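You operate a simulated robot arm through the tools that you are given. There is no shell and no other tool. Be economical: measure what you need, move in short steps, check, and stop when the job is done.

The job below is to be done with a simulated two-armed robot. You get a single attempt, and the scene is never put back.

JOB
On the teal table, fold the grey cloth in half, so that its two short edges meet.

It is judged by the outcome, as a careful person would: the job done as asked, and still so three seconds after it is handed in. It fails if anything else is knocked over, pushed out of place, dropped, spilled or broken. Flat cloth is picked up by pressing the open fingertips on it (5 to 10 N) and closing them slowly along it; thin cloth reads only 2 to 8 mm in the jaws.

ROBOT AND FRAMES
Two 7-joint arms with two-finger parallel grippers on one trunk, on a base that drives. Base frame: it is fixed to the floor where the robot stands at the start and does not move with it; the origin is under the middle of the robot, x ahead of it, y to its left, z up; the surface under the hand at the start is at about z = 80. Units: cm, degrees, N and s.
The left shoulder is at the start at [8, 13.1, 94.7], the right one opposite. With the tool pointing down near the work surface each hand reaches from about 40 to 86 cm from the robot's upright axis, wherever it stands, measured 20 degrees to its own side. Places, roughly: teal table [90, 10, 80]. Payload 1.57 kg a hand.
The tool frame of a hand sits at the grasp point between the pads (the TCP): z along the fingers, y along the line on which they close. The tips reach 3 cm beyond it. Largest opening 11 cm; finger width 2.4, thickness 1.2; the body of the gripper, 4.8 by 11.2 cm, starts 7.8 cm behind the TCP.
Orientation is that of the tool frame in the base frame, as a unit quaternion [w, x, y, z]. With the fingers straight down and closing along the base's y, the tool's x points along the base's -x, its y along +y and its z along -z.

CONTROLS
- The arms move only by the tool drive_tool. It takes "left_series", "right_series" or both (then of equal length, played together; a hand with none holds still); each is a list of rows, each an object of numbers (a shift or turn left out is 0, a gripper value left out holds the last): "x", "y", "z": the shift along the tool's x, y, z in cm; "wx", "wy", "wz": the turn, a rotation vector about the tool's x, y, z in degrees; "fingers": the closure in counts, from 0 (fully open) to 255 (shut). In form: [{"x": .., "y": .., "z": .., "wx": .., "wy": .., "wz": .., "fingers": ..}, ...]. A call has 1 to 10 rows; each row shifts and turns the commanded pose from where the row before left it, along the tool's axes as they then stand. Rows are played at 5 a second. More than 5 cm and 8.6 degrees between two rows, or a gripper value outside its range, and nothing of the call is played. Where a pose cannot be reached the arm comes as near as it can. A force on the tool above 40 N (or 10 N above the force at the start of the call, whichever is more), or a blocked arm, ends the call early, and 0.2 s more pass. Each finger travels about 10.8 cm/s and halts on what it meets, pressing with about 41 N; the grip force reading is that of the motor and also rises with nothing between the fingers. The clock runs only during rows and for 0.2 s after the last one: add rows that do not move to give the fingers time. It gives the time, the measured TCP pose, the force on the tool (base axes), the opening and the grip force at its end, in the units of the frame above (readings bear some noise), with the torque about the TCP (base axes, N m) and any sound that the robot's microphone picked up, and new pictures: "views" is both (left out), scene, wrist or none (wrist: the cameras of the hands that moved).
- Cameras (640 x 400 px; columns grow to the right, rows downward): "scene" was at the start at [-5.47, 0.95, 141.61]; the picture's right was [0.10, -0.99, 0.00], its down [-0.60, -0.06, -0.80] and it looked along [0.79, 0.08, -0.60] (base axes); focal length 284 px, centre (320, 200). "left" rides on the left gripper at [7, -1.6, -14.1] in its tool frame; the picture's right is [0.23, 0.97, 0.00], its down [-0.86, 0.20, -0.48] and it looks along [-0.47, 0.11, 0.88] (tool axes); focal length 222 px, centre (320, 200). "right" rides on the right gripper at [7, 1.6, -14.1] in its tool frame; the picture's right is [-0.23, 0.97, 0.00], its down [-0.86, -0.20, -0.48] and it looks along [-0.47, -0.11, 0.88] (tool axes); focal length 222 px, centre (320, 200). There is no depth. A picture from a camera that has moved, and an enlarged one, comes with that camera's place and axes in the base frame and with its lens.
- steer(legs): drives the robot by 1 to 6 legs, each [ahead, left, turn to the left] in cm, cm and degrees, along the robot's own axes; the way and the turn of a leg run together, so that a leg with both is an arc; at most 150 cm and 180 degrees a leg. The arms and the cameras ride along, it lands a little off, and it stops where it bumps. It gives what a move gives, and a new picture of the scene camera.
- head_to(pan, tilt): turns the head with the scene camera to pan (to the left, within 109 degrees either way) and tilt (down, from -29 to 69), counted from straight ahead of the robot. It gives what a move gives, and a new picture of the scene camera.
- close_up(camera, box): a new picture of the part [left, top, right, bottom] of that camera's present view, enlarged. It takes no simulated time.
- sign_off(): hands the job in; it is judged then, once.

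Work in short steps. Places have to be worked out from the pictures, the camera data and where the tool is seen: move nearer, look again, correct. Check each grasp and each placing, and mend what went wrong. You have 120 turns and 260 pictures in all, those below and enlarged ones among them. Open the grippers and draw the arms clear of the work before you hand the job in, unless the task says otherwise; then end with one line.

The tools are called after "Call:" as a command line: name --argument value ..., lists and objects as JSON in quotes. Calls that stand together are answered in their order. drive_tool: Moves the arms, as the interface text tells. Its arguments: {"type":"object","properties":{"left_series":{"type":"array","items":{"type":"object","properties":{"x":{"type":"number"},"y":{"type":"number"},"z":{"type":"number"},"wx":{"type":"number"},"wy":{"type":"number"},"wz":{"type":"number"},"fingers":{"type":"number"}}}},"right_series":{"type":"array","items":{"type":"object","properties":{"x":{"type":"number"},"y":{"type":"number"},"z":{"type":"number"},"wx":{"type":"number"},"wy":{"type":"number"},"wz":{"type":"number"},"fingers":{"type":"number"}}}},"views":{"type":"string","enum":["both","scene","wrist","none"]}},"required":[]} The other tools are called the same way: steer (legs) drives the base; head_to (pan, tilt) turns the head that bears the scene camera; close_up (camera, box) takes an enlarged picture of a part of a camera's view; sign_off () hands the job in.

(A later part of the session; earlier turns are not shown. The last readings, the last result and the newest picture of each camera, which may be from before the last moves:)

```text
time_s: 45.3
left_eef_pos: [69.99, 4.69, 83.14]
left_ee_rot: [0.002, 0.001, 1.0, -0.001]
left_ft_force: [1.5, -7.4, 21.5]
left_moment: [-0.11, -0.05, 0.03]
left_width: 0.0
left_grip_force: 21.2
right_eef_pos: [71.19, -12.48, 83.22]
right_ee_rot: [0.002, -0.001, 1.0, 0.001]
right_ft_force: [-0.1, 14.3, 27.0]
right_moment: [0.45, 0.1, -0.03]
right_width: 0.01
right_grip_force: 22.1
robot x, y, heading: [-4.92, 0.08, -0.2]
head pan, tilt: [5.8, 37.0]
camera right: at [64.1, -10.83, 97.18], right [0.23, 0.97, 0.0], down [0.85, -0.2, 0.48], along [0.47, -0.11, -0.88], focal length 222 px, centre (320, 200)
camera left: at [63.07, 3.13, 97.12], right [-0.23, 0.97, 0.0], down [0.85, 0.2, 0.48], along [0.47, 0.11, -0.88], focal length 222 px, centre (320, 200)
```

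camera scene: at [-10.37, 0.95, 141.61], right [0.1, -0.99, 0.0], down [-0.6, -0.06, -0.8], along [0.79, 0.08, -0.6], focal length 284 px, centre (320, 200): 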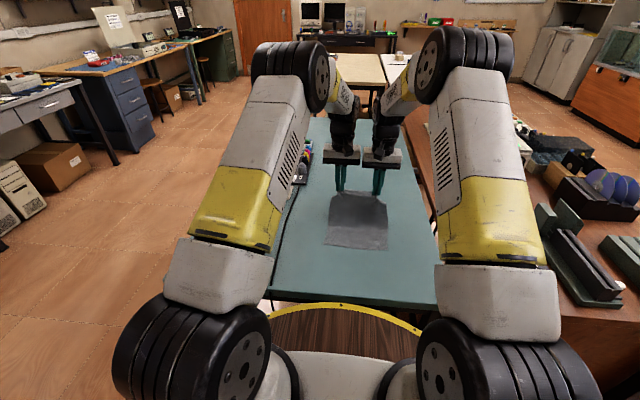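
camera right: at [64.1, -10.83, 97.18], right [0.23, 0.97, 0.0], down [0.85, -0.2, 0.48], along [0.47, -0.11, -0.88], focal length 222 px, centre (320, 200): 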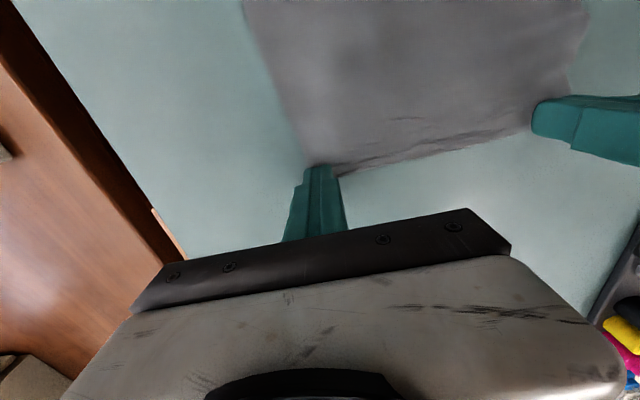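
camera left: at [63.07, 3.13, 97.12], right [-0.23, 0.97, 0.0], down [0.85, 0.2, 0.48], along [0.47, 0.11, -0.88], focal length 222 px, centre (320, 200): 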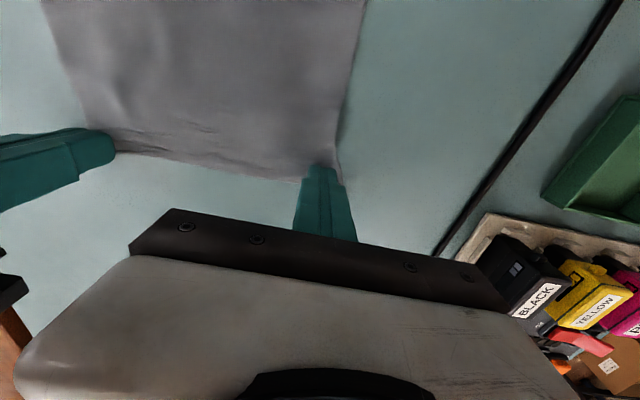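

Smoothing worked nicely: the far edge is flat and full width again. Now lift and turn each hand 90° (cameras outward) so the fingers close across the edge.

Call:
drive_tool --left_series '[{"z": -3}, {"z": -4, "wz": 8}, {"z": -2, "wz": 8.4}, {"wz": 8.4}, {"wz": 8.4}, {"wz": 8.4}, {"wz": 8.4}, {"wz": 8.4}, {"wz": 8.4}, {"wz": 8.4}]' --right_series '[{"z": -3}, {"z": -4, "wz": -8}, {"z": -2, "wz": -8.4}, {"wz": -8.4}, {"wz": -8.4}, {"wz": -8.4}, {"wz": -8.4}, {"wz": -8.4}, {"wz": -8.4}, {"wz": -8.4}]' --views "none"

Call:
drive_tool --left_series '[{"wz": 8.4, "fingers": 200}, {"wz": 6.4}, {}]' --right_series '[{"wz": -8.4, "fingers": 200}, {"wz": -6.4}, {}]'

```text
time_s: 47.5
left_eef_pos: [70.13, 4.68, 91.91]
left_ee_rot: [0.0, 0.612, 0.791, -0.001]
left_ft_force: [-0.2, -0.1, 0.5]
left_moment: [0.0, -0.02, 0.02]
left_width: 0.0
left_grip_force: 21.4
right_eef_pos: [71.33, -12.68, 91.91]
right_ee_rot: [0.002, -0.611, 0.792, 0.0]
right_ft_force: [-0.3, -0.9, -0.4]
right_moment: [0.02, 0.01, -0.02]
right_width: 0.0
right_grip_force: 21.0
robot x, y, heading: [-5.08, -0.09, 0.1]
head pan, tilt: [5.8, 37.0]
```

```text
time_s: 48.3
left_eef_pos: [70.18, 4.63, 91.84]
left_ee_rot: [0.0, 0.709, 0.706, 0.0]
left_ft_force: [0.0, -0.3, 0.8]
left_moment: [0.01, 0.0, 0.01]
left_width: 2.39
left_grip_force: 0.0
right_eef_pos: [71.33, -12.59, 91.96]
right_ee_rot: [0.001, -0.707, 0.707, 0.0]
right_ft_force: [0.3, -1.0, 0.7]
right_moment: [0.01, 0.01, -0.04]
right_width: 2.39
right_grip_force: 0.2
robot x, y, heading: [-5.02, -0.23, -0.0]
head pan, tilt: [5.8, 37.0]
camera scene: at [-10.35, 0.95, 141.61], right [0.1, -0.99, 0.0], down [-0.6, -0.06, -0.8], along [0.79, 0.08, -0.6], focal length 284 px, centre (320, 200)
camera right: at [69.59, -19.57, 106.01], right [-0.97, 0.23, 0.0], down [0.2, 0.85, 0.48], along [0.11, 0.47, -0.88], focal length 222 px, centre (320, 200)
camera left: at [68.52, 11.71, 105.93], right [0.97, 0.22, 0.0], down [0.2, -0.86, 0.48], along [0.11, -0.47, -0.88], focal length 222 px, centre (320, 200)
```

scene: 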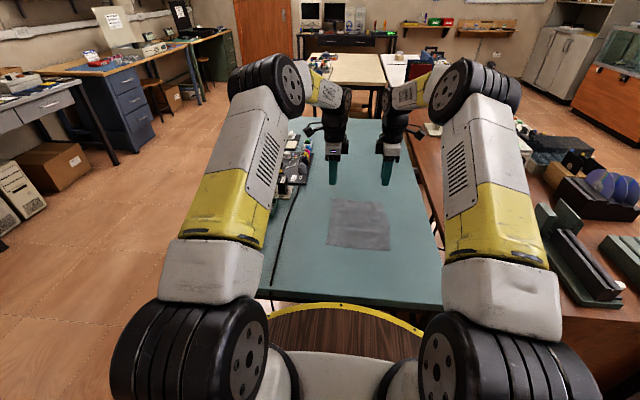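
right: 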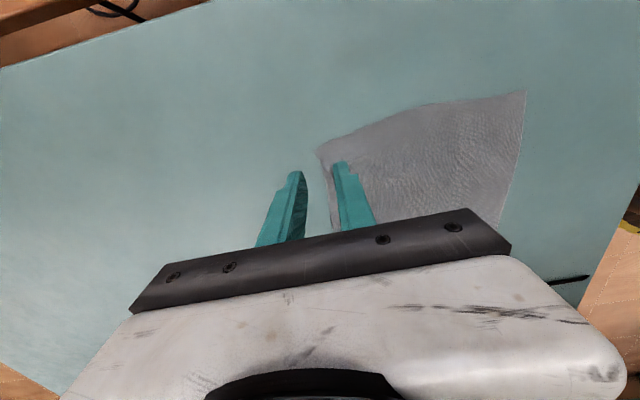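
left: 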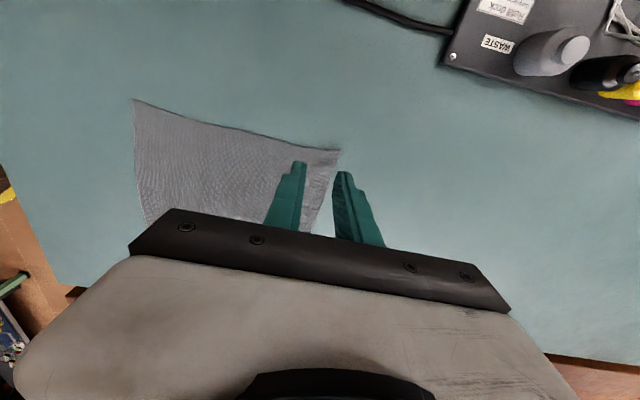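

The orientation works. Zoom to measure the edge relative to each pair of fingers.

Call:
close_up --camera "left" --box '[240, 120, 400, 220]'

Call:
close_up --camera "right" --box '[240, 120, 400, 220]'

Call:
close_up --camera "scene" --box '[300, 180, 420, 260]'

```text
4.00 times, centred on (320, 170) of left
camera zoom: at [68.52, 11.71, 105.93], right [0.97, 0.22, 0.0], down [0.2, -0.86, 0.48], along [0.11, -0.47, -0.88], focal length 888 px, centre (320, 320)
```

zoom: 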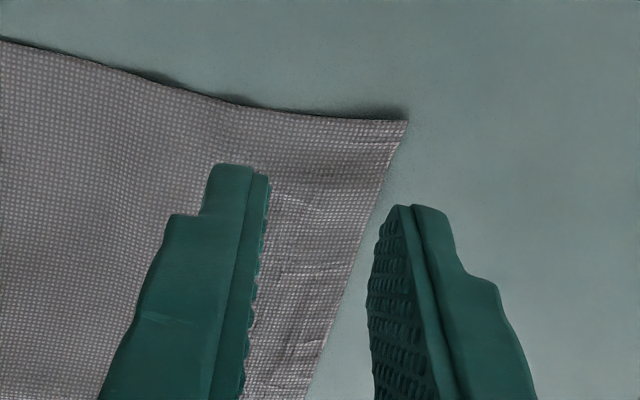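

```text
4.00 times, centred on (320, 170) of right
camera zoom: at [69.59, -19.57, 106.01], right [-0.97, 0.23, 0.0], down [0.2, 0.85, 0.48], along [0.11, 0.47, -0.88], focal length 888 px, centre (320, 320)
```

zoom: 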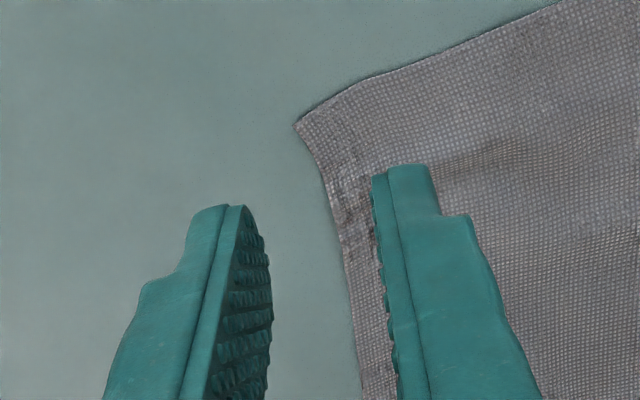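

```text
5.00 times, centred on (360, 220) of scene
camera zoom: at [-10.35, 0.95, 141.61], right [0.1, -0.99, 0.0], down [-0.6, -0.06, -0.8], along [0.79, 0.08, -0.6], focal length 1419 px, centre (120, 100)
```

zoom: 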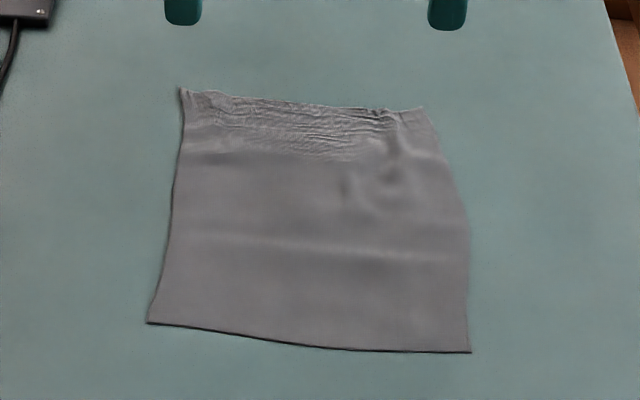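

Corners: far L(72.65, 4.8), R(72.05, -12.4); near L(49.3, 5.2), R(48.8, -13.8). Straddle the far edge with the outer finger just off the cloth, near each corner, and descend.

Call:
drive_tool --left_series '[{"x": -1.4, "y": 1.5, "z": 2}, {"z": 3}, {"z": 2.5}, {"z": 0.6}, {}]' --right_series '[{"x": -1.8, "y": 0.1, "z": 2}, {"z": 3}, {"z": 2.5}, {"z": 0.6}, {}]' --views "none"

Call:
close_up --camera "left" --box '[240, 120, 400, 220]'

Call:
close_up --camera "right" --box '[240, 120, 400, 220]'

```text
time_s: 49.5
left_eef_pos: [71.74, 3.29, 83.87]
left_ee_rot: [0.0, 0.708, 0.706, 0.0]
left_ft_force: [-1.1, 0.3, 0.4]
left_moment: [0.06, 0.0, 0.04]
left_width: 2.39
left_grip_force: 0.0
right_eef_pos: [71.08, -10.89, 83.9]
right_ee_rot: [-0.001, 0.707, -0.707, 0.001]
right_ft_force: [0.9, 0.2, 0.0]
right_moment: [-0.02, 0.03, 0.01]
right_width: 2.39
right_grip_force: 0.0
robot x, y, heading: [-5.02, -0.02, -0.4]
head pan, tilt: [5.8, 37.0]
```

```text
4.00 times, centred on (320, 170) of left
camera zoom: at [70.06, 10.25, 97.89], right [0.97, 0.23, 0.0], down [0.2, -0.86, 0.48], along [0.11, -0.47, -0.88], focal length 888 px, centre (320, 320)
```

zoom: 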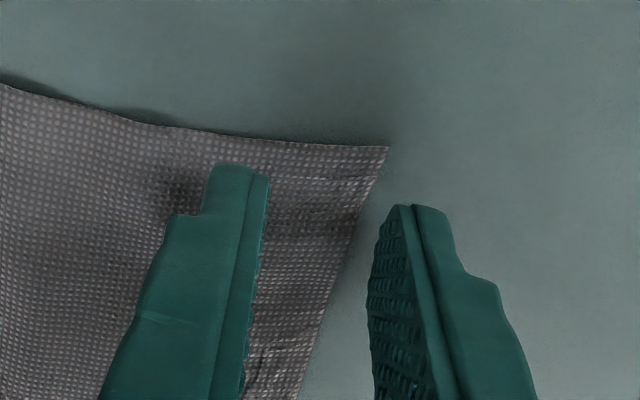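

```text
4.00 times, centred on (320, 170) of right
camera zoom: at [69.38, -17.86, 97.95], right [-0.97, 0.23, 0.0], down [0.2, 0.85, 0.48], along [0.11, 0.47, -0.88], focal length 888 px, centre (320, 320)
```

zoom: 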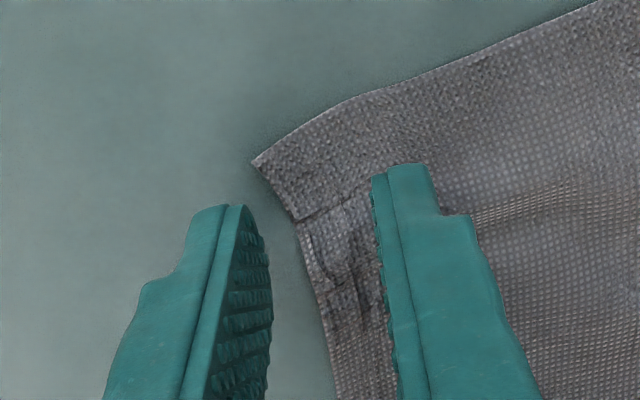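

Good straddle on both. Press down to ~8 N.

Call:
drive_tool --left_series '[{"z": 0.5}, {"z": 0.35}, {}]' --right_series '[{"z": 0.5}, {"z": 0.4}, {}]' --views "none"

```text
time_s: 50.3
left_eef_pos: [71.71, 3.2, 83.14]
left_ee_rot: [0.001, 0.708, 0.707, 0.001]
left_ft_force: [-0.4, 0.3, 4.7]
left_moment: [0.05, 0.09, -0.03]
left_width: 2.37
left_grip_force: 0.1
right_eef_pos: [71.21, -10.93, 83.12]
right_ee_rot: [0.002, -0.706, 0.708, -0.002]
right_ft_force: [-2.2, -1.0, 15.7]
right_moment: [-0.1, 0.37, 0.05]
right_width: 2.53
right_grip_force: 0.8
robot x, y, heading: [-4.64, 0.05, 0.1]
head pan, tilt: [5.8, 37.0]
```

Left 4.7 N, right 15.7 N; adjust both to about 8–10 N and close slowly.

Call:
drive_tool --left_series '[{"z": 0.07}, {"fingers": 206}, {"fingers": 212}, {"fingers": 218}, {"fingers": 224}, {"fingers": 230}, {"fingers": 237}, {"fingers": 244}, {"fingers": 251}, {"fingers": 255}]' --right_series '[{"z": -0.08}, {"fingers": 206}, {"fingers": 212}, {"fingers": 218}, {"fingers": 224}, {"fingers": 230}, {"fingers": 237}, {"fingers": 244}, {"fingers": 251}, {"fingers": 255}]' --views "none"

Call:
close_up --camera "left" --box '[240, 120, 400, 220]'

Call:
close_up --camera "right" --box '[240, 120, 400, 220]'

```text
time_s: 52.5
left_eef_pos: [71.58, 3.33, 83.1]
left_ee_rot: [0.001, 0.707, 0.707, 0.001]
left_ft_force: [-1.2, 0.5, 25.2]
left_moment: [0.14, 0.22, 0.02]
left_width: 0.21
left_grip_force: 23.2
right_eef_pos: [70.96, -10.74, 83.11]
right_ee_rot: [0.002, -0.707, 0.707, -0.001]
right_ft_force: [-2.3, 1.2, 14.1]
right_moment: [-0.06, 0.13, -0.01]
right_width: 0.21
right_grip_force: 23.2
robot x, y, heading: [-5.13, 0.16, 0.1]
head pan, tilt: [5.8, 37.0]
```

```text
4.00 times, centred on (320, 170) of left
camera zoom: at [69.95, 10.28, 97.12], right [0.97, 0.23, 0.0], down [0.2, -0.86, 0.48], along [0.11, -0.47, -0.88], focal length 888 px, centre (320, 320)
```

zoom: 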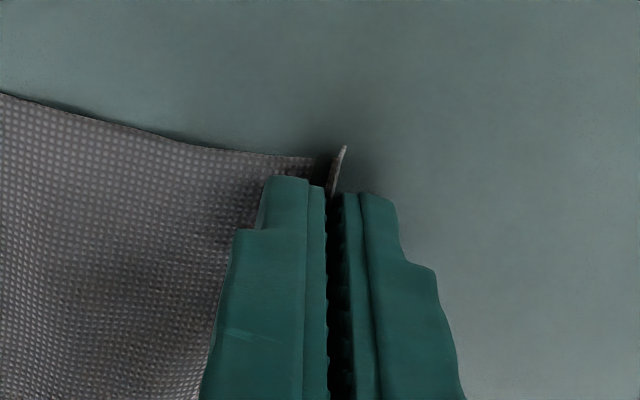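

```text
4.00 times, centred on (320, 170) of right
camera zoom: at [69.35, -17.78, 97.19], right [-0.97, 0.23, 0.0], down [0.2, 0.85, 0.48], along [0.11, 0.47, -0.88], focal length 888 px, centre (320, 320)
```

zoom: 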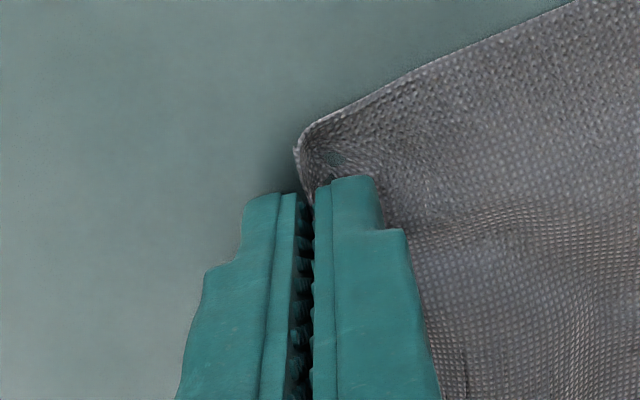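

Excellent: the edge now stands upright between the pads in both hands (2 mm). Lift and begin the arc.

Call:
drive_tool --left_series '[{"z": -1}, {"z": -1.5, "y": -0.5}, {"z": -1.5, "y": -0.8}, {}]' --right_series '[{"z": -1}, {"z": -1.5, "y": 0.5}, {"z": -1.5, "y": 0.8}, {}]' --views "wrist"

Call:
close_up --camera "scene" --box '[300, 180, 420, 260]'

```text
time_s: 53.5
left_eef_pos: [70.4, 3.36, 86.84]
left_ee_rot: [0.0, 0.707, 0.707, 0.0]
left_ft_force: [0.4, -0.4, 0.0]
left_moment: [0.0, 0.05, 0.01]
left_width: 0.2
left_grip_force: 23.5
right_eef_pos: [69.88, -10.73, 86.97]
right_ee_rot: [0.001, -0.707, 0.707, 0.0]
right_ft_force: [0.7, -0.4, 0.1]
right_moment: [-0.04, -0.01, -0.01]
right_width: 0.2
right_grip_force: 23.5
robot x, y, heading: [-4.55, 0.01, 0.0]
head pan, tilt: [5.8, 37.0]
camera right: at [68.17, -17.77, 101.07], right [-0.97, 0.23, 0.0], down [0.2, 0.85, 0.48], along [0.11, 0.47, -0.88], focal length 222 px, centre (320, 200)
camera left: at [68.71, 10.3, 100.91], right [0.97, 0.23, 0.0], down [0.2, -0.86, 0.48], along [0.11, -0.47, -0.88], focal length 222 px, centre (320, 200)
```

right: 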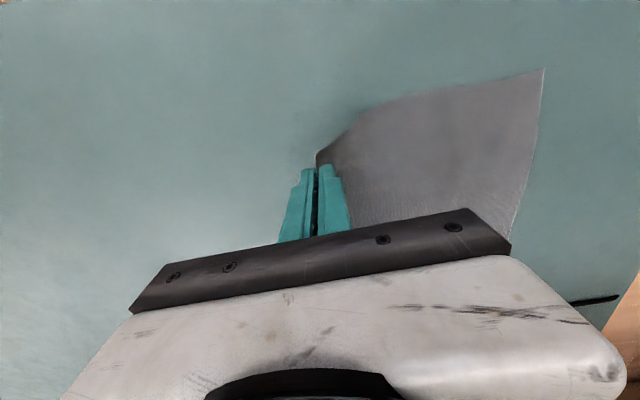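
left: 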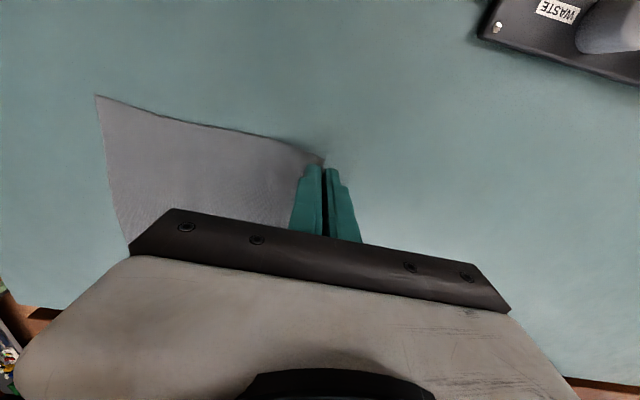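

```text
5.00 times, centred on (360, 220) of scene
camera zoom: at [-10.35, 0.95, 141.61], right [0.1, -0.99, 0.0], down [-0.6, -0.06, -0.8], along [0.79, 0.08, -0.6], focal length 1419 px, centre (120, 100)
```

zoom: 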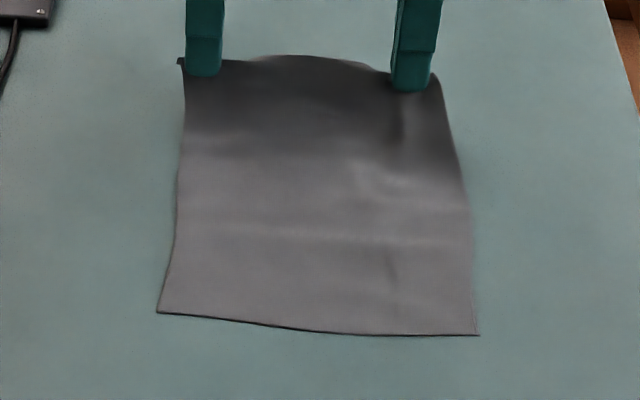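

Perfect edge grips, near-zero load. Carry the edge up and over toward mid-cloth, tilting the fingers forward and spreading the right hand slightly to square with the near edge (now x≈50.1, y 4.6 to -14.4).

Call:
drive_tool --left_series '[{"y": -1.06, "z": -1.54, "wx": -4, "x": -0.05}, {"y": -0.95, "z": -1.6, "wx": -4, "x": -0.05}, {"y": -1.8, "z": -1.22, "wx": -4, "x": -0.05}, {"y": -1.71, "z": -1.34, "wx": -4, "x": -0.05}, {"y": -1.82, "z": -0.71, "wx": -4, "x": -0.05}, {"y": -1.77, "z": -0.83, "wx": -4, "x": -0.05}, {}]' --right_series '[{"y": 1.06, "z": -1.54, "wx": 4, "x": 0.15}, {"y": 0.95, "z": -1.6, "wx": 4, "x": 0.15}, {"y": 1.8, "z": -1.22, "wx": 4, "x": 0.15}, {"y": 1.71, "z": -1.34, "wx": 4, "x": 0.15}, {"y": 1.82, "z": -0.71, "wx": 4, "x": 0.15}, {"y": 1.77, "z": -0.83, "wx": 4, "x": 0.15}, {}]' --views "scene"

Call:
close_up --camera "scene" --box '[300, 180, 420, 260]'

```text
time_s: 55.1
left_eef_pos: [60.39, 3.01, 92.27]
left_ee_rot: [0.147, 0.692, 0.691, 0.147]
left_ft_force: [-0.6, -0.7, -0.2]
left_moment: [-0.03, 0.03, 0.01]
left_width: 0.22
left_grip_force: 23.6
right_eef_pos: [59.99, -11.7, 92.28]
right_ee_rot: [0.148, -0.691, 0.692, -0.148]
right_ft_force: [0.3, 1.2, 0.0]
right_moment: [0.05, 0.06, 0.0]
right_width: 0.22
right_grip_force: 23.3
robot x, y, heading: [-4.75, -0.08, 0.1]
head pan, tilt: [5.8, 37.0]
camera scene: at [-10.36, 0.95, 141.61], right [0.1, -0.99, 0.0], down [-0.6, -0.06, -0.8], along [0.79, 0.08, -0.6], focal length 284 px, centre (320, 200)
```

scene: 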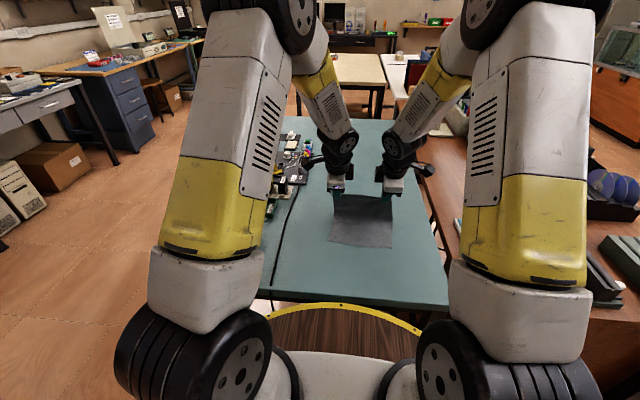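

```text
5.00 times, centred on (360, 220) of scene
camera zoom: at [-10.36, 0.95, 141.61], right [0.1, -0.99, 0.0], down [-0.6, -0.06, -0.8], along [0.79, 0.08, -0.6], focal length 1419 px, centre (120, 100)
```

zoom: 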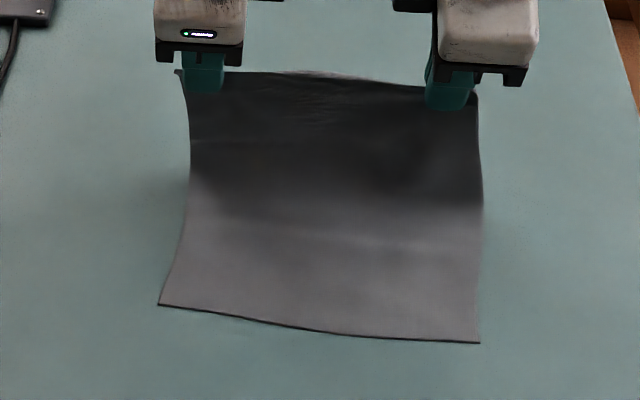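

Beautifully square. Lower slightly with more tilt, then back the base up 6 cm.

Call:
drive_tool --left_series '[{"y": -0.6, "z": 0.6, "wx": -6}, {"y": -0.6, "z": 0.5, "wx": -6}, {}]' --right_series '[{"y": 0.6, "z": 0.6, "wx": 6, "x": 0.2}, {"y": 0.6, "z": 0.5, "wx": 6, "x": 0.2}, {}]' --views "none"

Call:
steer --legs '[[-5.5, 0, 0]]'

Call:
close_up --camera "scene" --box '[300, 180, 420, 260]'

```text
time_s: 56.1
left_eef_pos: [61.01, 9.9, 91.18]
left_ee_rot: [0.215, 0.624, 0.716, 0.226]
left_ft_force: [0.1, 0.1, -1.0]
left_moment: [0.04, 0.01, -0.03]
left_width: 0.15
left_grip_force: 23.3
right_eef_pos: [59.39, -19.03, 90.72]
right_ee_rot: [0.208, -0.627, 0.715, -0.229]
right_ft_force: [0.5, -0.2, 0.1]
right_moment: [0.0, -0.01, -0.03]
right_width: 0.0
right_grip_force: 20.8
robot x, y, heading: [-4.91, 0.35, 0.2]
head pan, tilt: [5.8, 37.0]
stopped in row 3 (left hand): the arm was blocked; the commanded pose is now the measured one
```

```text
time_s: 57.0
left_eef_pos: [55.6, 9.98, 91.29]
left_ee_rot: [0.215, 0.624, 0.716, 0.226]
left_ft_force: [1.3, -0.1, 0.3]
left_moment: [0.0, 0.01, 0.05]
left_width: 0.2
left_grip_force: 23.1
right_eef_pos: [53.73, -18.95, 90.51]
right_ee_rot: [0.209, -0.628, 0.714, -0.228]
right_ft_force: [0.6, 0.1, -0.2]
right_moment: [-0.03, -0.02, 0.05]
right_width: 0.0
right_grip_force: 20.9
robot x, y, heading: [-10.37, 0.01, 0.2]
head pan, tilt: [5.8, 37.0]
camera scene: at [-15.91, 0.95, 141.61], right [0.1, -0.99, 0.0], down [-0.6, -0.06, -0.8], along [0.79, 0.08, -0.6], focal length 284 px, centre (320, 200)
```

scene: 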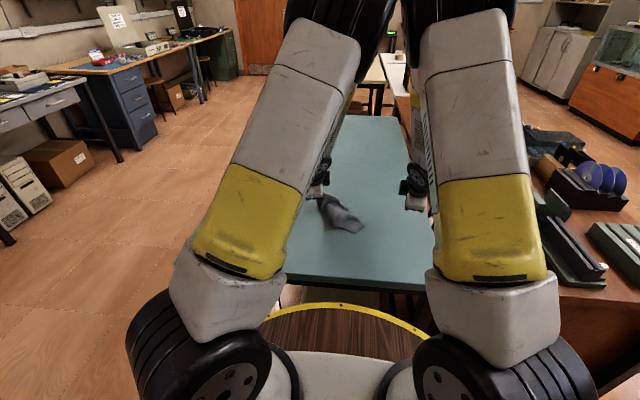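

```text
5.00 times, centred on (360, 220) of scene
camera zoom: at [-15.91, 0.95, 141.61], right [0.1, -0.99, 0.0], down [-0.6, -0.06, -0.8], along [0.79, 0.08, -0.6], focal length 1419 px, centre (120, 100)
```

zoom: 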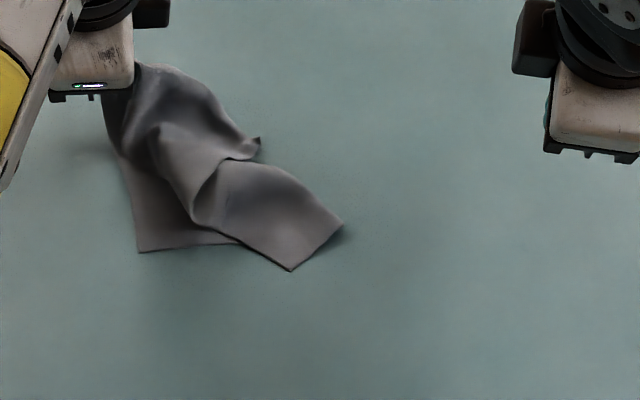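

The arms' elbows flipped mid-motion, the right hand lost its corner and the cloth got dragged. The left still holds its corner; nothing else was disturbed. First move the empty right arm clear outward and un-tilt it.

Call:
drive_tool --right_series '[{"x": 1, "y": -0.8, "z": -1.5, "wx": -5}, {"x": 1, "y": -0.8, "z": -1.5, "wx": -5}, {"x": 1, "y": -0.8, "z": -1.5, "wx": -5}, {"x": 1, "y": -0.5, "z": -1.5, "wx": -5}, {"z": -1.5, "wx": -5}, {"z": -1.5, "wx": -5}, {}]' --views "scene"

```text
time_s: 58.6
left_eef_pos: [55.42, 9.93, 91.13]
left_ee_rot: [0.215, 0.624, 0.717, 0.225]
left_ft_force: [0.7, 0.2, 0.1]
left_moment: [0.0, -0.02, 0.01]
left_width: 0.18
left_grip_force: 23.4
right_eef_pos: [52.41, -22.86, 100.13]
right_ee_rot: [0.039, -0.66, 0.749, -0.035]
right_ft_force: [0.0, 0.2, -0.2]
right_moment: [0.0, -0.02, -0.01]
right_width: 0.01
right_grip_force: 21.1
robot x, y, heading: [-10.71, -0.06, 0.0]
head pan, tilt: [5.8, 37.0]
camera scene: at [-15.92, 0.94, 141.61], right [0.1, -0.99, 0.0], down [-0.6, -0.06, -0.8], along [0.79, 0.08, -0.6], focal length 284 px, centre (320, 200)
```

scene: 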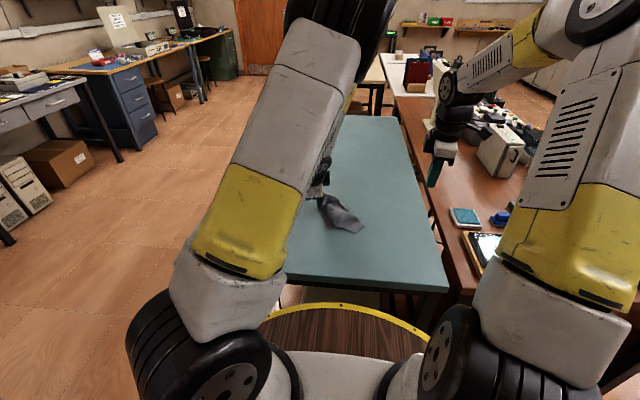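

Right arm is back in a good posture. Now un-tilt the left hand while raising a bit.

Call:
drive_tool --left_series '[{"y": 0.5, "z": -0.8, "wx": 5}, {"y": 0.5, "z": -0.8, "wx": 5}, {"y": 0.4, "z": -0.9, "wx": 5}, {"y": 0.4, "z": -1, "wx": 5}, {"y": 0.3, "z": -1, "wx": 5}, {"y": 0.2, "z": -1, "wx": 5}, {}]' --views "scene"

```text
time_s: 60.2
left_eef_pos: [55.38, 10.12, 97.25]
left_ee_rot: [0.045, 0.659, 0.75, 0.032]
left_ft_force: [0.1, -0.7, 0.3]
left_moment: [-0.01, 0.01, 0.02]
left_width: 0.18
left_grip_force: 23.5
right_eef_pos: [52.42, -22.9, 100.15]
right_ee_rot: [0.039, -0.66, 0.749, -0.036]
right_ft_force: [-0.1, 1.2, 0.6]
right_moment: [0.0, 0.01, -0.01]
right_width: 0.02
right_grip_force: 21.1
robot x, y, heading: [-10.47, 0.12, 0.4]
head pan, tilt: [5.8, 37.0]
camera scene: at [-15.92, 0.95, 141.61], right [0.1, -0.99, 0.0], down [-0.6, -0.06, -0.8], along [0.79, 0.08, -0.6], focal length 284 px, centre (320, 200)
```

scene: 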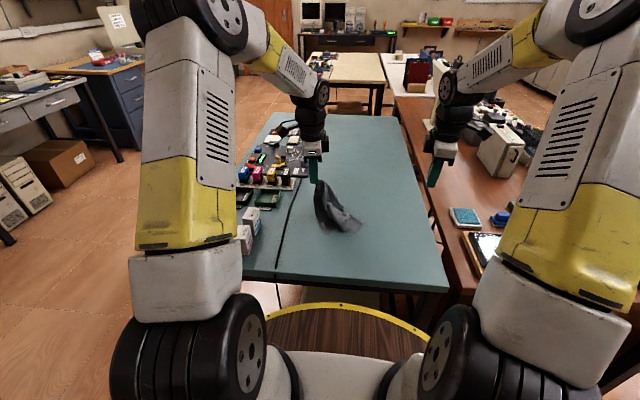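

Both arms are well-postured again. Zoom on the cloth.

Call:
close_up --camera "scene" --box '[280, 160, 400, 250]'

```text
4.44 times, centred on (340, 205) of scene
camera zoom: at [-15.92, 0.95, 141.61], right [0.1, -0.99, 0.0], down [-0.6, -0.06, -0.8], along [0.79, 0.08, -0.6], focal length 1262 px, centre (231, 178)
```

zoom: 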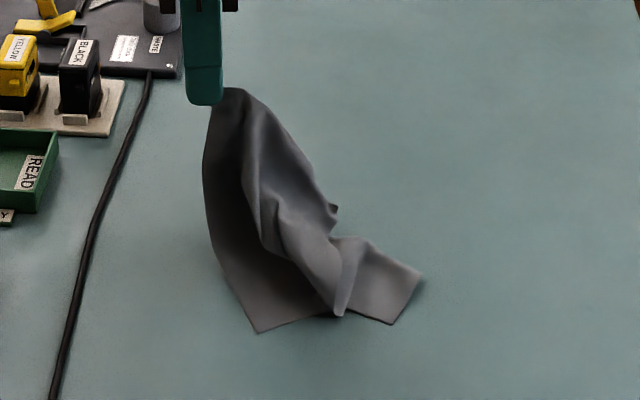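

Left holds the far-left corner; the rest hangs crumpled with the near edge still on the table. I'll drive forward 6 cm, then lay the held corner out to the far left.

Call:
steer --legs '[[6, 0, 0]]'

Call:
drive_tool --left_series '[{"wx": 3.1, "wy": 0.5, "wz": 3.6, "z": -2}, {"wx": 3.1, "wy": 0.5, "wz": 3.6, "z": -1}, {"y": 2, "x": -1}, {"y": 2, "x": -1}, {"y": 2, "x": -1, "z": 2}, {"y": 2, "x": -1, "z": 3}, {"y": 1.5, "x": -0.5, "z": 3}, {"y": 1, "z": 3}, {"z": 2}, {}]' --right_series '[{"wx": -3, "wz": -3.6}, {"wx": -3, "wz": -3.6}, {}, {}, {}, {}, {}, {}, {}, {}]' --views "scene"

Call:
close_up --camera "scene" --box '[290, 170, 410, 260]'

```text
time_s: 61.2
left_eef_pos: [61.46, 10.0, 97.29]
left_ee_rot: [0.046, 0.659, 0.75, 0.032]
left_ft_force: [-0.3, 1.2, -0.4]
left_moment: [0.0, -0.04, 0.01]
left_width: 0.16
left_grip_force: 23.2
right_eef_pos: [58.4, -22.85, 100.24]
right_ee_rot: [0.038, -0.659, 0.75, -0.035]
right_ft_force: [-0.5, -0.3, 0.9]
right_moment: [0.01, 0.0, 0.0]
right_width: 0.02
right_grip_force: 21.2
robot x, y, heading: [-4.81, 0.2, -0.1]
head pan, tilt: [5.8, 37.0]
camera scene: at [-9.94, 0.95, 141.61], right [0.1, -0.99, 0.0], down [-0.6, -0.06, -0.8], along [0.79, 0.08, -0.6], focal length 284 px, centre (320, 200)
```

scene: 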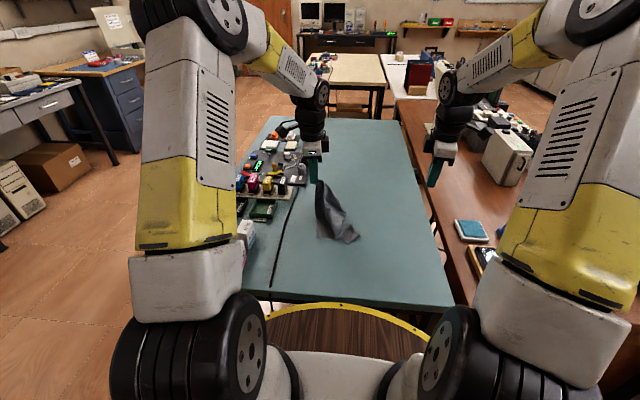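

```text
time_s: 63.4
left_eef_pos: [71.83, 5.53, 87.27]
left_ee_rot: [0.002, 0.706, 0.709, 0.0]
left_ft_force: [-0.1, 0.0, -0.5]
left_moment: [-0.02, -0.05, 0.01]
left_width: 0.2
left_grip_force: 23.5
right_eef_pos: [58.35, -22.82, 100.15]
right_ee_rot: [0.003, -0.707, 0.708, 0.002]
right_ft_force: [-0.5, 0.6, -0.6]
right_moment: [0.04, -0.01, 0.0]
right_width: 0.01
right_grip_force: 21.2
robot x, y, heading: [-4.52, 0.32, -0.0]
head pan, tilt: [5.8, 37.0]
camera scene: at [-9.92, 0.95, 141.61], right [0.1, -0.99, 0.0], down [-0.6, -0.06, -0.8], along [0.79, 0.08, -0.6], focal length 284 px, centre (320, 200)
```

scene: 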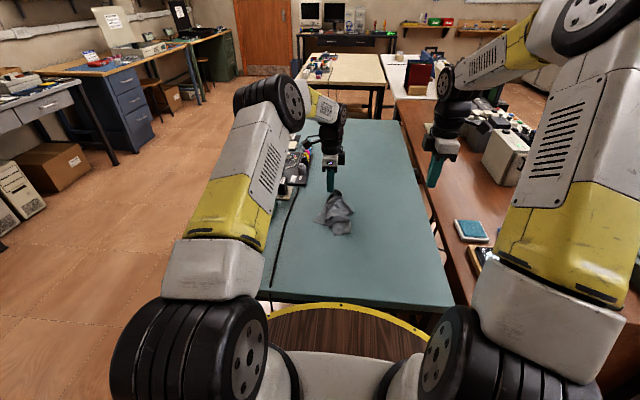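

```text
4.44 times, centred on (350, 215) of scene
camera zoom: at [-9.92, 0.95, 141.61], right [0.1, -0.99, 0.0], down [-0.6, -0.06, -0.8], along [0.79, 0.08, -0.6], focal length 1262 px, centre (187, 133)
```

zoom: 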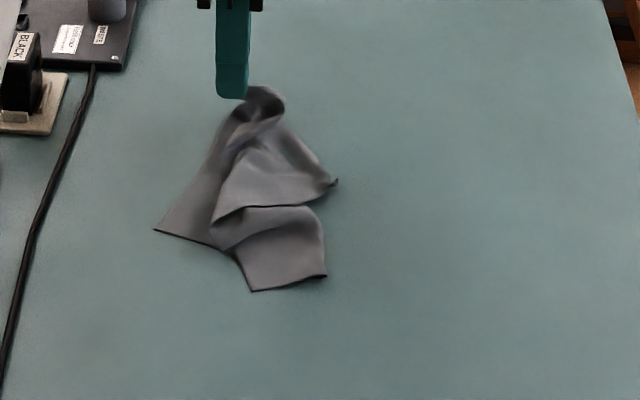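

The far-right corner appears at about (66, -3), the near-left at (59, 10). I'll bring the right hand over to look at and grab that free far-right corner.

Call:
drive_tool --right_series '[{"x": -3.4, "y": -1.9, "z": 2, "fingers": 160}, {"x": -3.4, "y": -1.9, "z": 2}, {"x": -3.4, "y": -1.9, "z": 2}, {"x": -3.4, "y": -1.9, "z": 2}, {}]' --views "wrist"

Call:
close_up --camera "left" --box '[100, 60, 420, 260]'

```text
time_s: 64.6
left_eef_pos: [71.87, 5.57, 87.26]
left_ee_rot: [0.001, 0.705, 0.709, 0.0]
left_ft_force: [0.3, -0.2, -0.9]
left_moment: [0.01, -0.04, -0.02]
left_width: 0.19
left_grip_force: 23.3
right_eef_pos: [65.94, -9.31, 92.26]
right_ee_rot: [0.003, -0.707, 0.707, 0.001]
right_ft_force: [0.8, 0.4, 0.7]
right_moment: [-0.03, -0.01, 0.02]
right_width: 4.1
right_grip_force: 0.0
robot x, y, heading: [-4.54, 0.07, 0.0]
head pan, tilt: [5.8, 37.0]
camera right: at [64.26, -16.32, 106.27], right [-0.97, 0.23, 0.0], down [0.2, 0.85, 0.48], along [0.11, 0.47, -0.88], focal length 222 px, centre (320, 200)
```

right: 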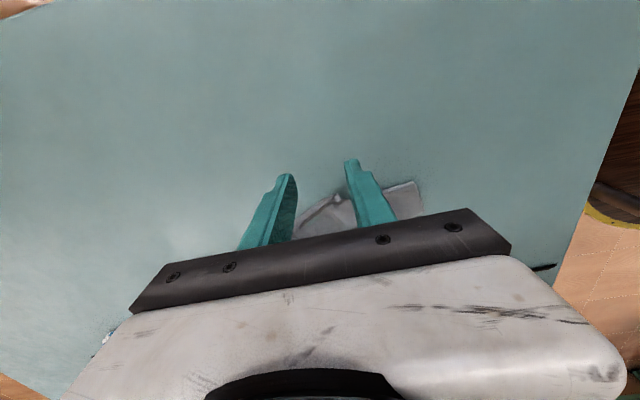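

```text
2.00 times, centred on (260, 160) of left
camera zoom: at [70.13, 12.63, 101.27], right [0.97, 0.23, 0.0], down [0.2, -0.85, 0.48], along [0.11, -0.47, -0.88], focal length 444 px, centre (440, 280)
```

zoom: 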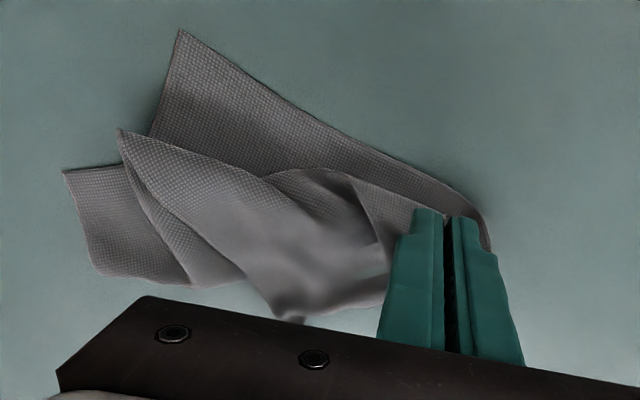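

Look at the right camera's enlarged view too.

Call:
close_up --camera "right" --box '[260, 150, 460, 260]'

Call:
close_up --camera "scene" --box '[310, 185, 365, 240]'

```text
3.20 times, centred on (360, 205) of right
camera zoom: at [64.26, -16.32, 106.27], right [-0.97, 0.23, 0.0], down [0.2, 0.85, 0.48], along [0.11, 0.47, -0.88], focal length 711 px, centre (192, 184)
```

zoom: 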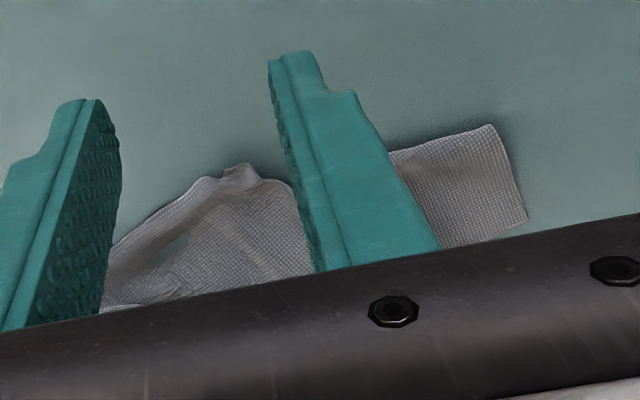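

```text
7.27 times, centred on (338, 212) of scene
camera zoom: at [-9.92, 0.95, 141.61], right [0.1, -0.99, 0.0], down [-0.6, -0.06, -0.8], along [0.79, 0.08, -0.6], focal length 2064 px, centre (193, 109)
```

zoom: 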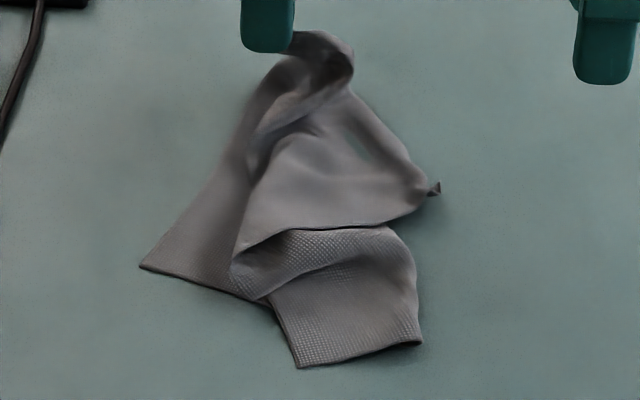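

The crinkled tip at about (65.3, -2.9) is the previously pinched far-right corner. Tilt the right hand so its wrist leans outward, away from the left wrist, and approach that tip.

Call:
drive_tool --right_series '[{"x": -0.9, "y": 0.2, "z": 1.4, "wy": -8.4, "fingers": 185}, {"x": -1.1, "y": 0.2, "z": 1.2, "wy": -8.4}, {"x": -1.3, "y": 0.2, "z": 1, "wy": -8.2}, {}]' --views "none"

Call:
close_up --camera "right" --box '[220, 110, 420, 235]'

Call:
close_up --camera "scene" --box '[300, 160, 400, 240]'

```text
time_s: 65.6
left_eef_pos: [71.9, 5.58, 87.36]
left_ee_rot: [0.001, 0.706, 0.708, 0.0]
left_ft_force: [0.5, -0.2, 0.7]
left_moment: [-0.02, 0.01, 0.02]
left_width: 0.2
left_grip_force: 24.1
right_eef_pos: [65.35, -5.55, 89.13]
right_ee_rot: [0.156, -0.69, 0.69, 0.155]
right_ft_force: [0.5, 0.6, 0.7]
right_moment: [0.01, 0.0, -0.03]
right_width: 3.02
right_grip_force: 0.1
robot x, y, heading: [-4.44, 0.17, -0.2]
head pan, tilt: [5.8, 37.0]
```

```text
3.20 times, centred on (320, 172) of right
camera zoom: at [63.67, -17.9, 98.92], right [-0.97, 0.21, 0.1], down [0.2, 0.57, 0.8], along [0.11, 0.8, -0.59], focal length 711 px, centre (320, 288)
```

zoom: 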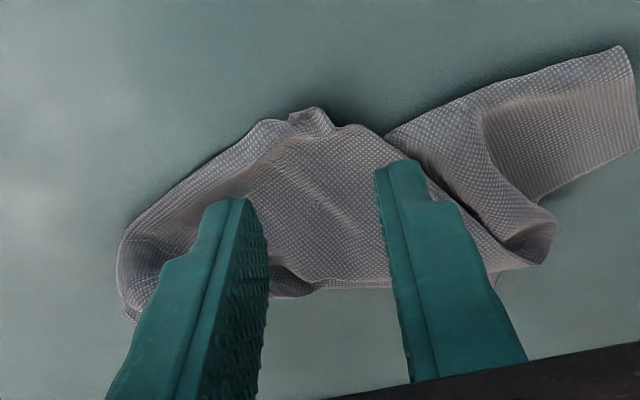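

```text
5.00 times, centred on (350, 200) of scene
camera zoom: at [-9.92, 0.95, 141.61], right [0.1, -0.99, 0.0], down [-0.6, -0.06, -0.8], along [0.79, 0.08, -0.6], focal length 1419 px, centre (170, 200)
```

zoom: 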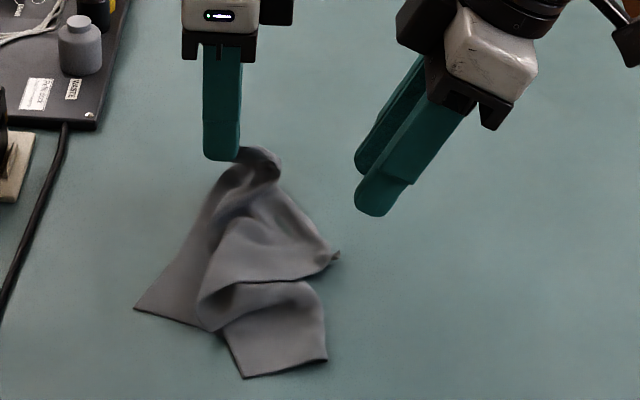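

The tip lies between the fingers. Descend along the tool and close on it.

Call:
drive_tool --right_series '[{"x": 0.2, "z": 2}, {"x": 0.2, "z": 2}, {"x": 0.15, "z": 1.3}, {}]' --views "none"

Call:
close_up --camera "right" --box '[220, 110, 420, 235]'

```text
time_s: 66.6
left_eef_pos: [71.82, 5.62, 87.29]
left_ee_rot: [0.001, 0.706, 0.708, 0.0]
left_ft_force: [0.1, -0.7, -0.2]
left_moment: [0.02, -0.01, 0.01]
left_width: 0.18
left_grip_force: 23.3
right_eef_pos: [65.5, -3.81, 84.14]
right_ee_rot: [0.156, -0.69, 0.69, 0.154]
right_ft_force: [-0.7, -0.2, -0.2]
right_moment: [-0.01, 0.0, -0.01]
right_width: 3.03
right_grip_force: 0.1
robot x, y, heading: [-4.27, 0.12, -0.2]
head pan, tilt: [5.8, 37.0]
```

```text
3.20 times, centred on (320, 172) of right
camera zoom: at [63.74, -16.23, 93.86], right [-0.97, 0.21, 0.1], down [0.2, 0.57, 0.8], along [0.11, 0.8, -0.59], focal length 711 px, centre (320, 288)
```

zoom: 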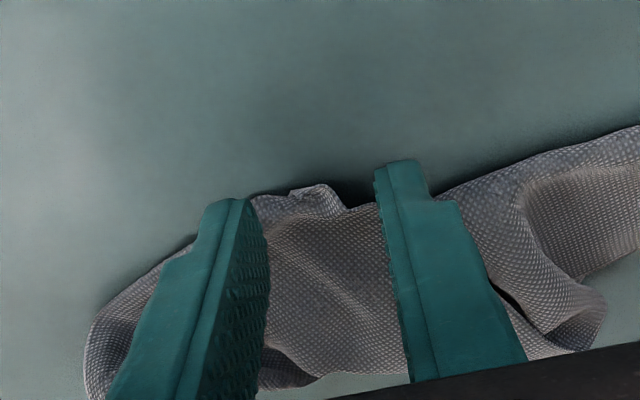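

Good. Down another 0.8 cm, then close slowly.

Call:
drive_tool --right_series '[{"z": 0.5}, {"z": 0.3}, {"fingers": 195}, {"fingers": 205}, {"fingers": 215}, {"fingers": 225}, {"fingers": 235}, {"fingers": 245}, {"fingers": 255}, {}]' --views "none"

Call:
close_up --camera "right" --box '[220, 110, 420, 235]'

```text
time_s: 68.8
left_eef_pos: [71.74, 5.64, 87.33]
left_ee_rot: [0.0, 0.706, 0.708, 0.0]
left_ft_force: [-1.0, 0.8, 0.1]
left_moment: [0.01, -0.01, -0.01]
left_width: 0.17
left_grip_force: 23.2
right_eef_pos: [65.41, -3.46, 83.39]
right_ee_rot: [-0.155, 0.69, -0.69, -0.154]
right_ft_force: [0.0, -0.5, 0.3]
right_moment: [-0.03, 0.02, 0.01]
right_width: 0.11
right_grip_force: 22.9
robot x, y, heading: [-4.56, -0.06, 0.1]
head pan, tilt: [5.8, 37.0]
```

```text
3.20 times, centred on (320, 172) of right
camera zoom: at [63.74, -15.85, 93.23], right [-0.97, 0.21, 0.1], down [0.2, 0.57, 0.8], along [0.11, 0.8, -0.59], focal length 711 px, centre (320, 288)
```

zoom: 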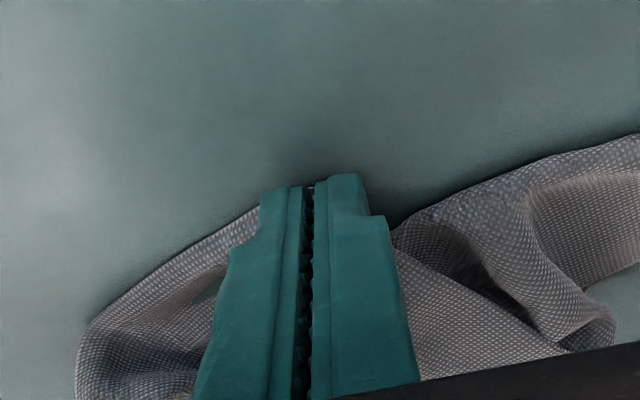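

Got something thin (1.1 mm). Lift both hands while moving the right outward.

Call:
drive_tool --left_series '[{"z": -2}, {"z": -2}, {"z": -2}, {"z": -2}, {}]' --right_series '[{"x": 0.06, "z": -2.24}, {"x": 0.06, "z": -2.24}, {"x": 0.06, "z": -2.24}, {"x": 0.06, "z": -2.24}, {}]' --views "scene"

Call:
close_up --camera "scene" --box '[300, 150, 420, 240]'

```text
time_s: 70.0
left_eef_pos: [71.71, 5.52, 95.3]
left_ee_rot: [0.0, 0.706, 0.708, 0.0]
left_ft_force: [-0.5, -0.2, 0.1]
left_moment: [0.02, 0.02, 0.0]
left_width: 0.19
left_grip_force: 23.6
right_eef_pos: [65.37, -7.57, 91.37]
right_ee_rot: [-0.155, 0.69, -0.69, -0.155]
right_ft_force: [-0.5, -0.1, 0.1]
right_moment: [0.02, -0.03, 0.01]
right_width: 0.13
right_grip_force: 23.2
robot x, y, heading: [-4.52, -0.23, -0.0]
head pan, tilt: [5.8, 37.0]
camera scene: at [-9.91, 0.95, 141.61], right [0.1, -0.99, 0.0], down [-0.6, -0.06, -0.8], along [0.79, 0.08, -0.6], focal length 284 px, centre (320, 200)
```

scene: 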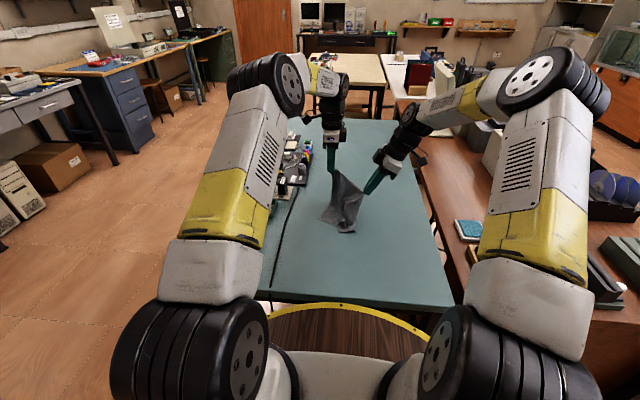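

```text
4.44 times, centred on (360, 195) of scene
camera zoom: at [-9.91, 0.95, 141.61], right [0.1, -0.99, 0.0], down [-0.6, -0.06, -0.8], along [0.79, 0.08, -0.6], focal length 1262 px, centre (142, 222)
```

zoom: 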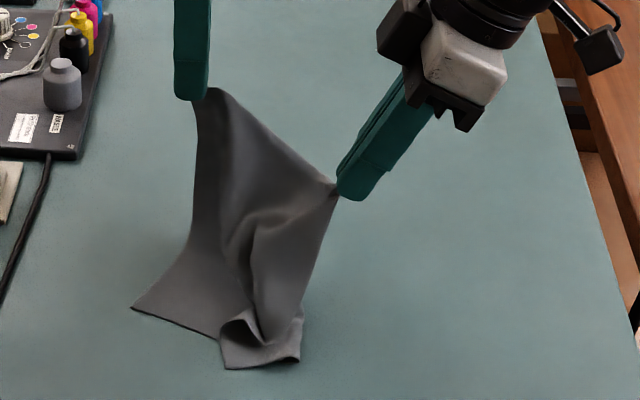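

The far edge is now stretched between both hands. Square the right hand, level both, and align them in x.

Call:
drive_tool --left_series '[{"x": -0.5, "y": -2.1}, {"x": -0.5, "y": -2.1}, {"x": -0.5, "y": -2.1}, {}]' --right_series '[{"x": 0.45, "z": -1.64, "wy": 8.3}, {"x": 0.67, "z": -1.56, "wy": 8.3}, {"x": 0.91, "z": -1.44, "wy": 8.4}, {}]' --views "none"

Call:
close_up --camera "scene" --box '[300, 150, 420, 240]'

```text
time_s: 71.0
left_eef_pos: [65.56, 3.91, 95.27]
left_ee_rot: [0.0, 0.706, 0.708, 0.0]
left_ft_force: [0.9, 0.1, -0.3]
left_moment: [0.02, -0.01, -0.01]
left_width: 0.18
left_grip_force: 23.3
right_eef_pos: [65.41, -10.98, 95.36]
right_ee_rot: [0.001, -0.707, 0.708, 0.001]
right_ft_force: [-0.1, -0.7, -0.1]
right_moment: [0.01, 0.0, -0.05]
right_width: 0.15
right_grip_force: 23.5
robot x, y, heading: [-4.59, 0.09, -0.1]
head pan, tilt: [5.8, 37.0]
```

```text
4.44 times, centred on (360, 195) of scene
camera zoom: at [-9.91, 0.95, 141.61], right [0.1, -0.99, 0.0], down [-0.6, -0.06, -0.8], along [0.79, 0.08, -0.6], focal length 1262 px, centre (142, 222)
```

zoom: 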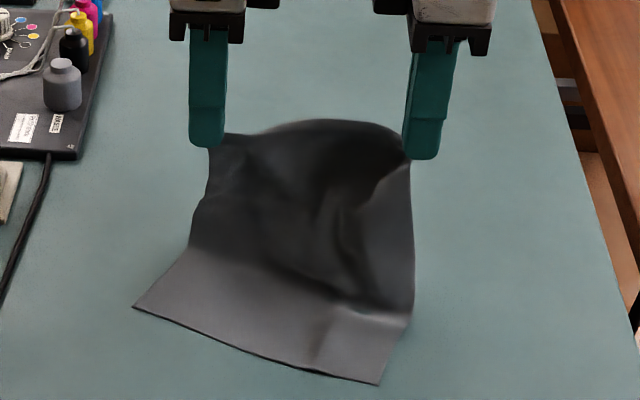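

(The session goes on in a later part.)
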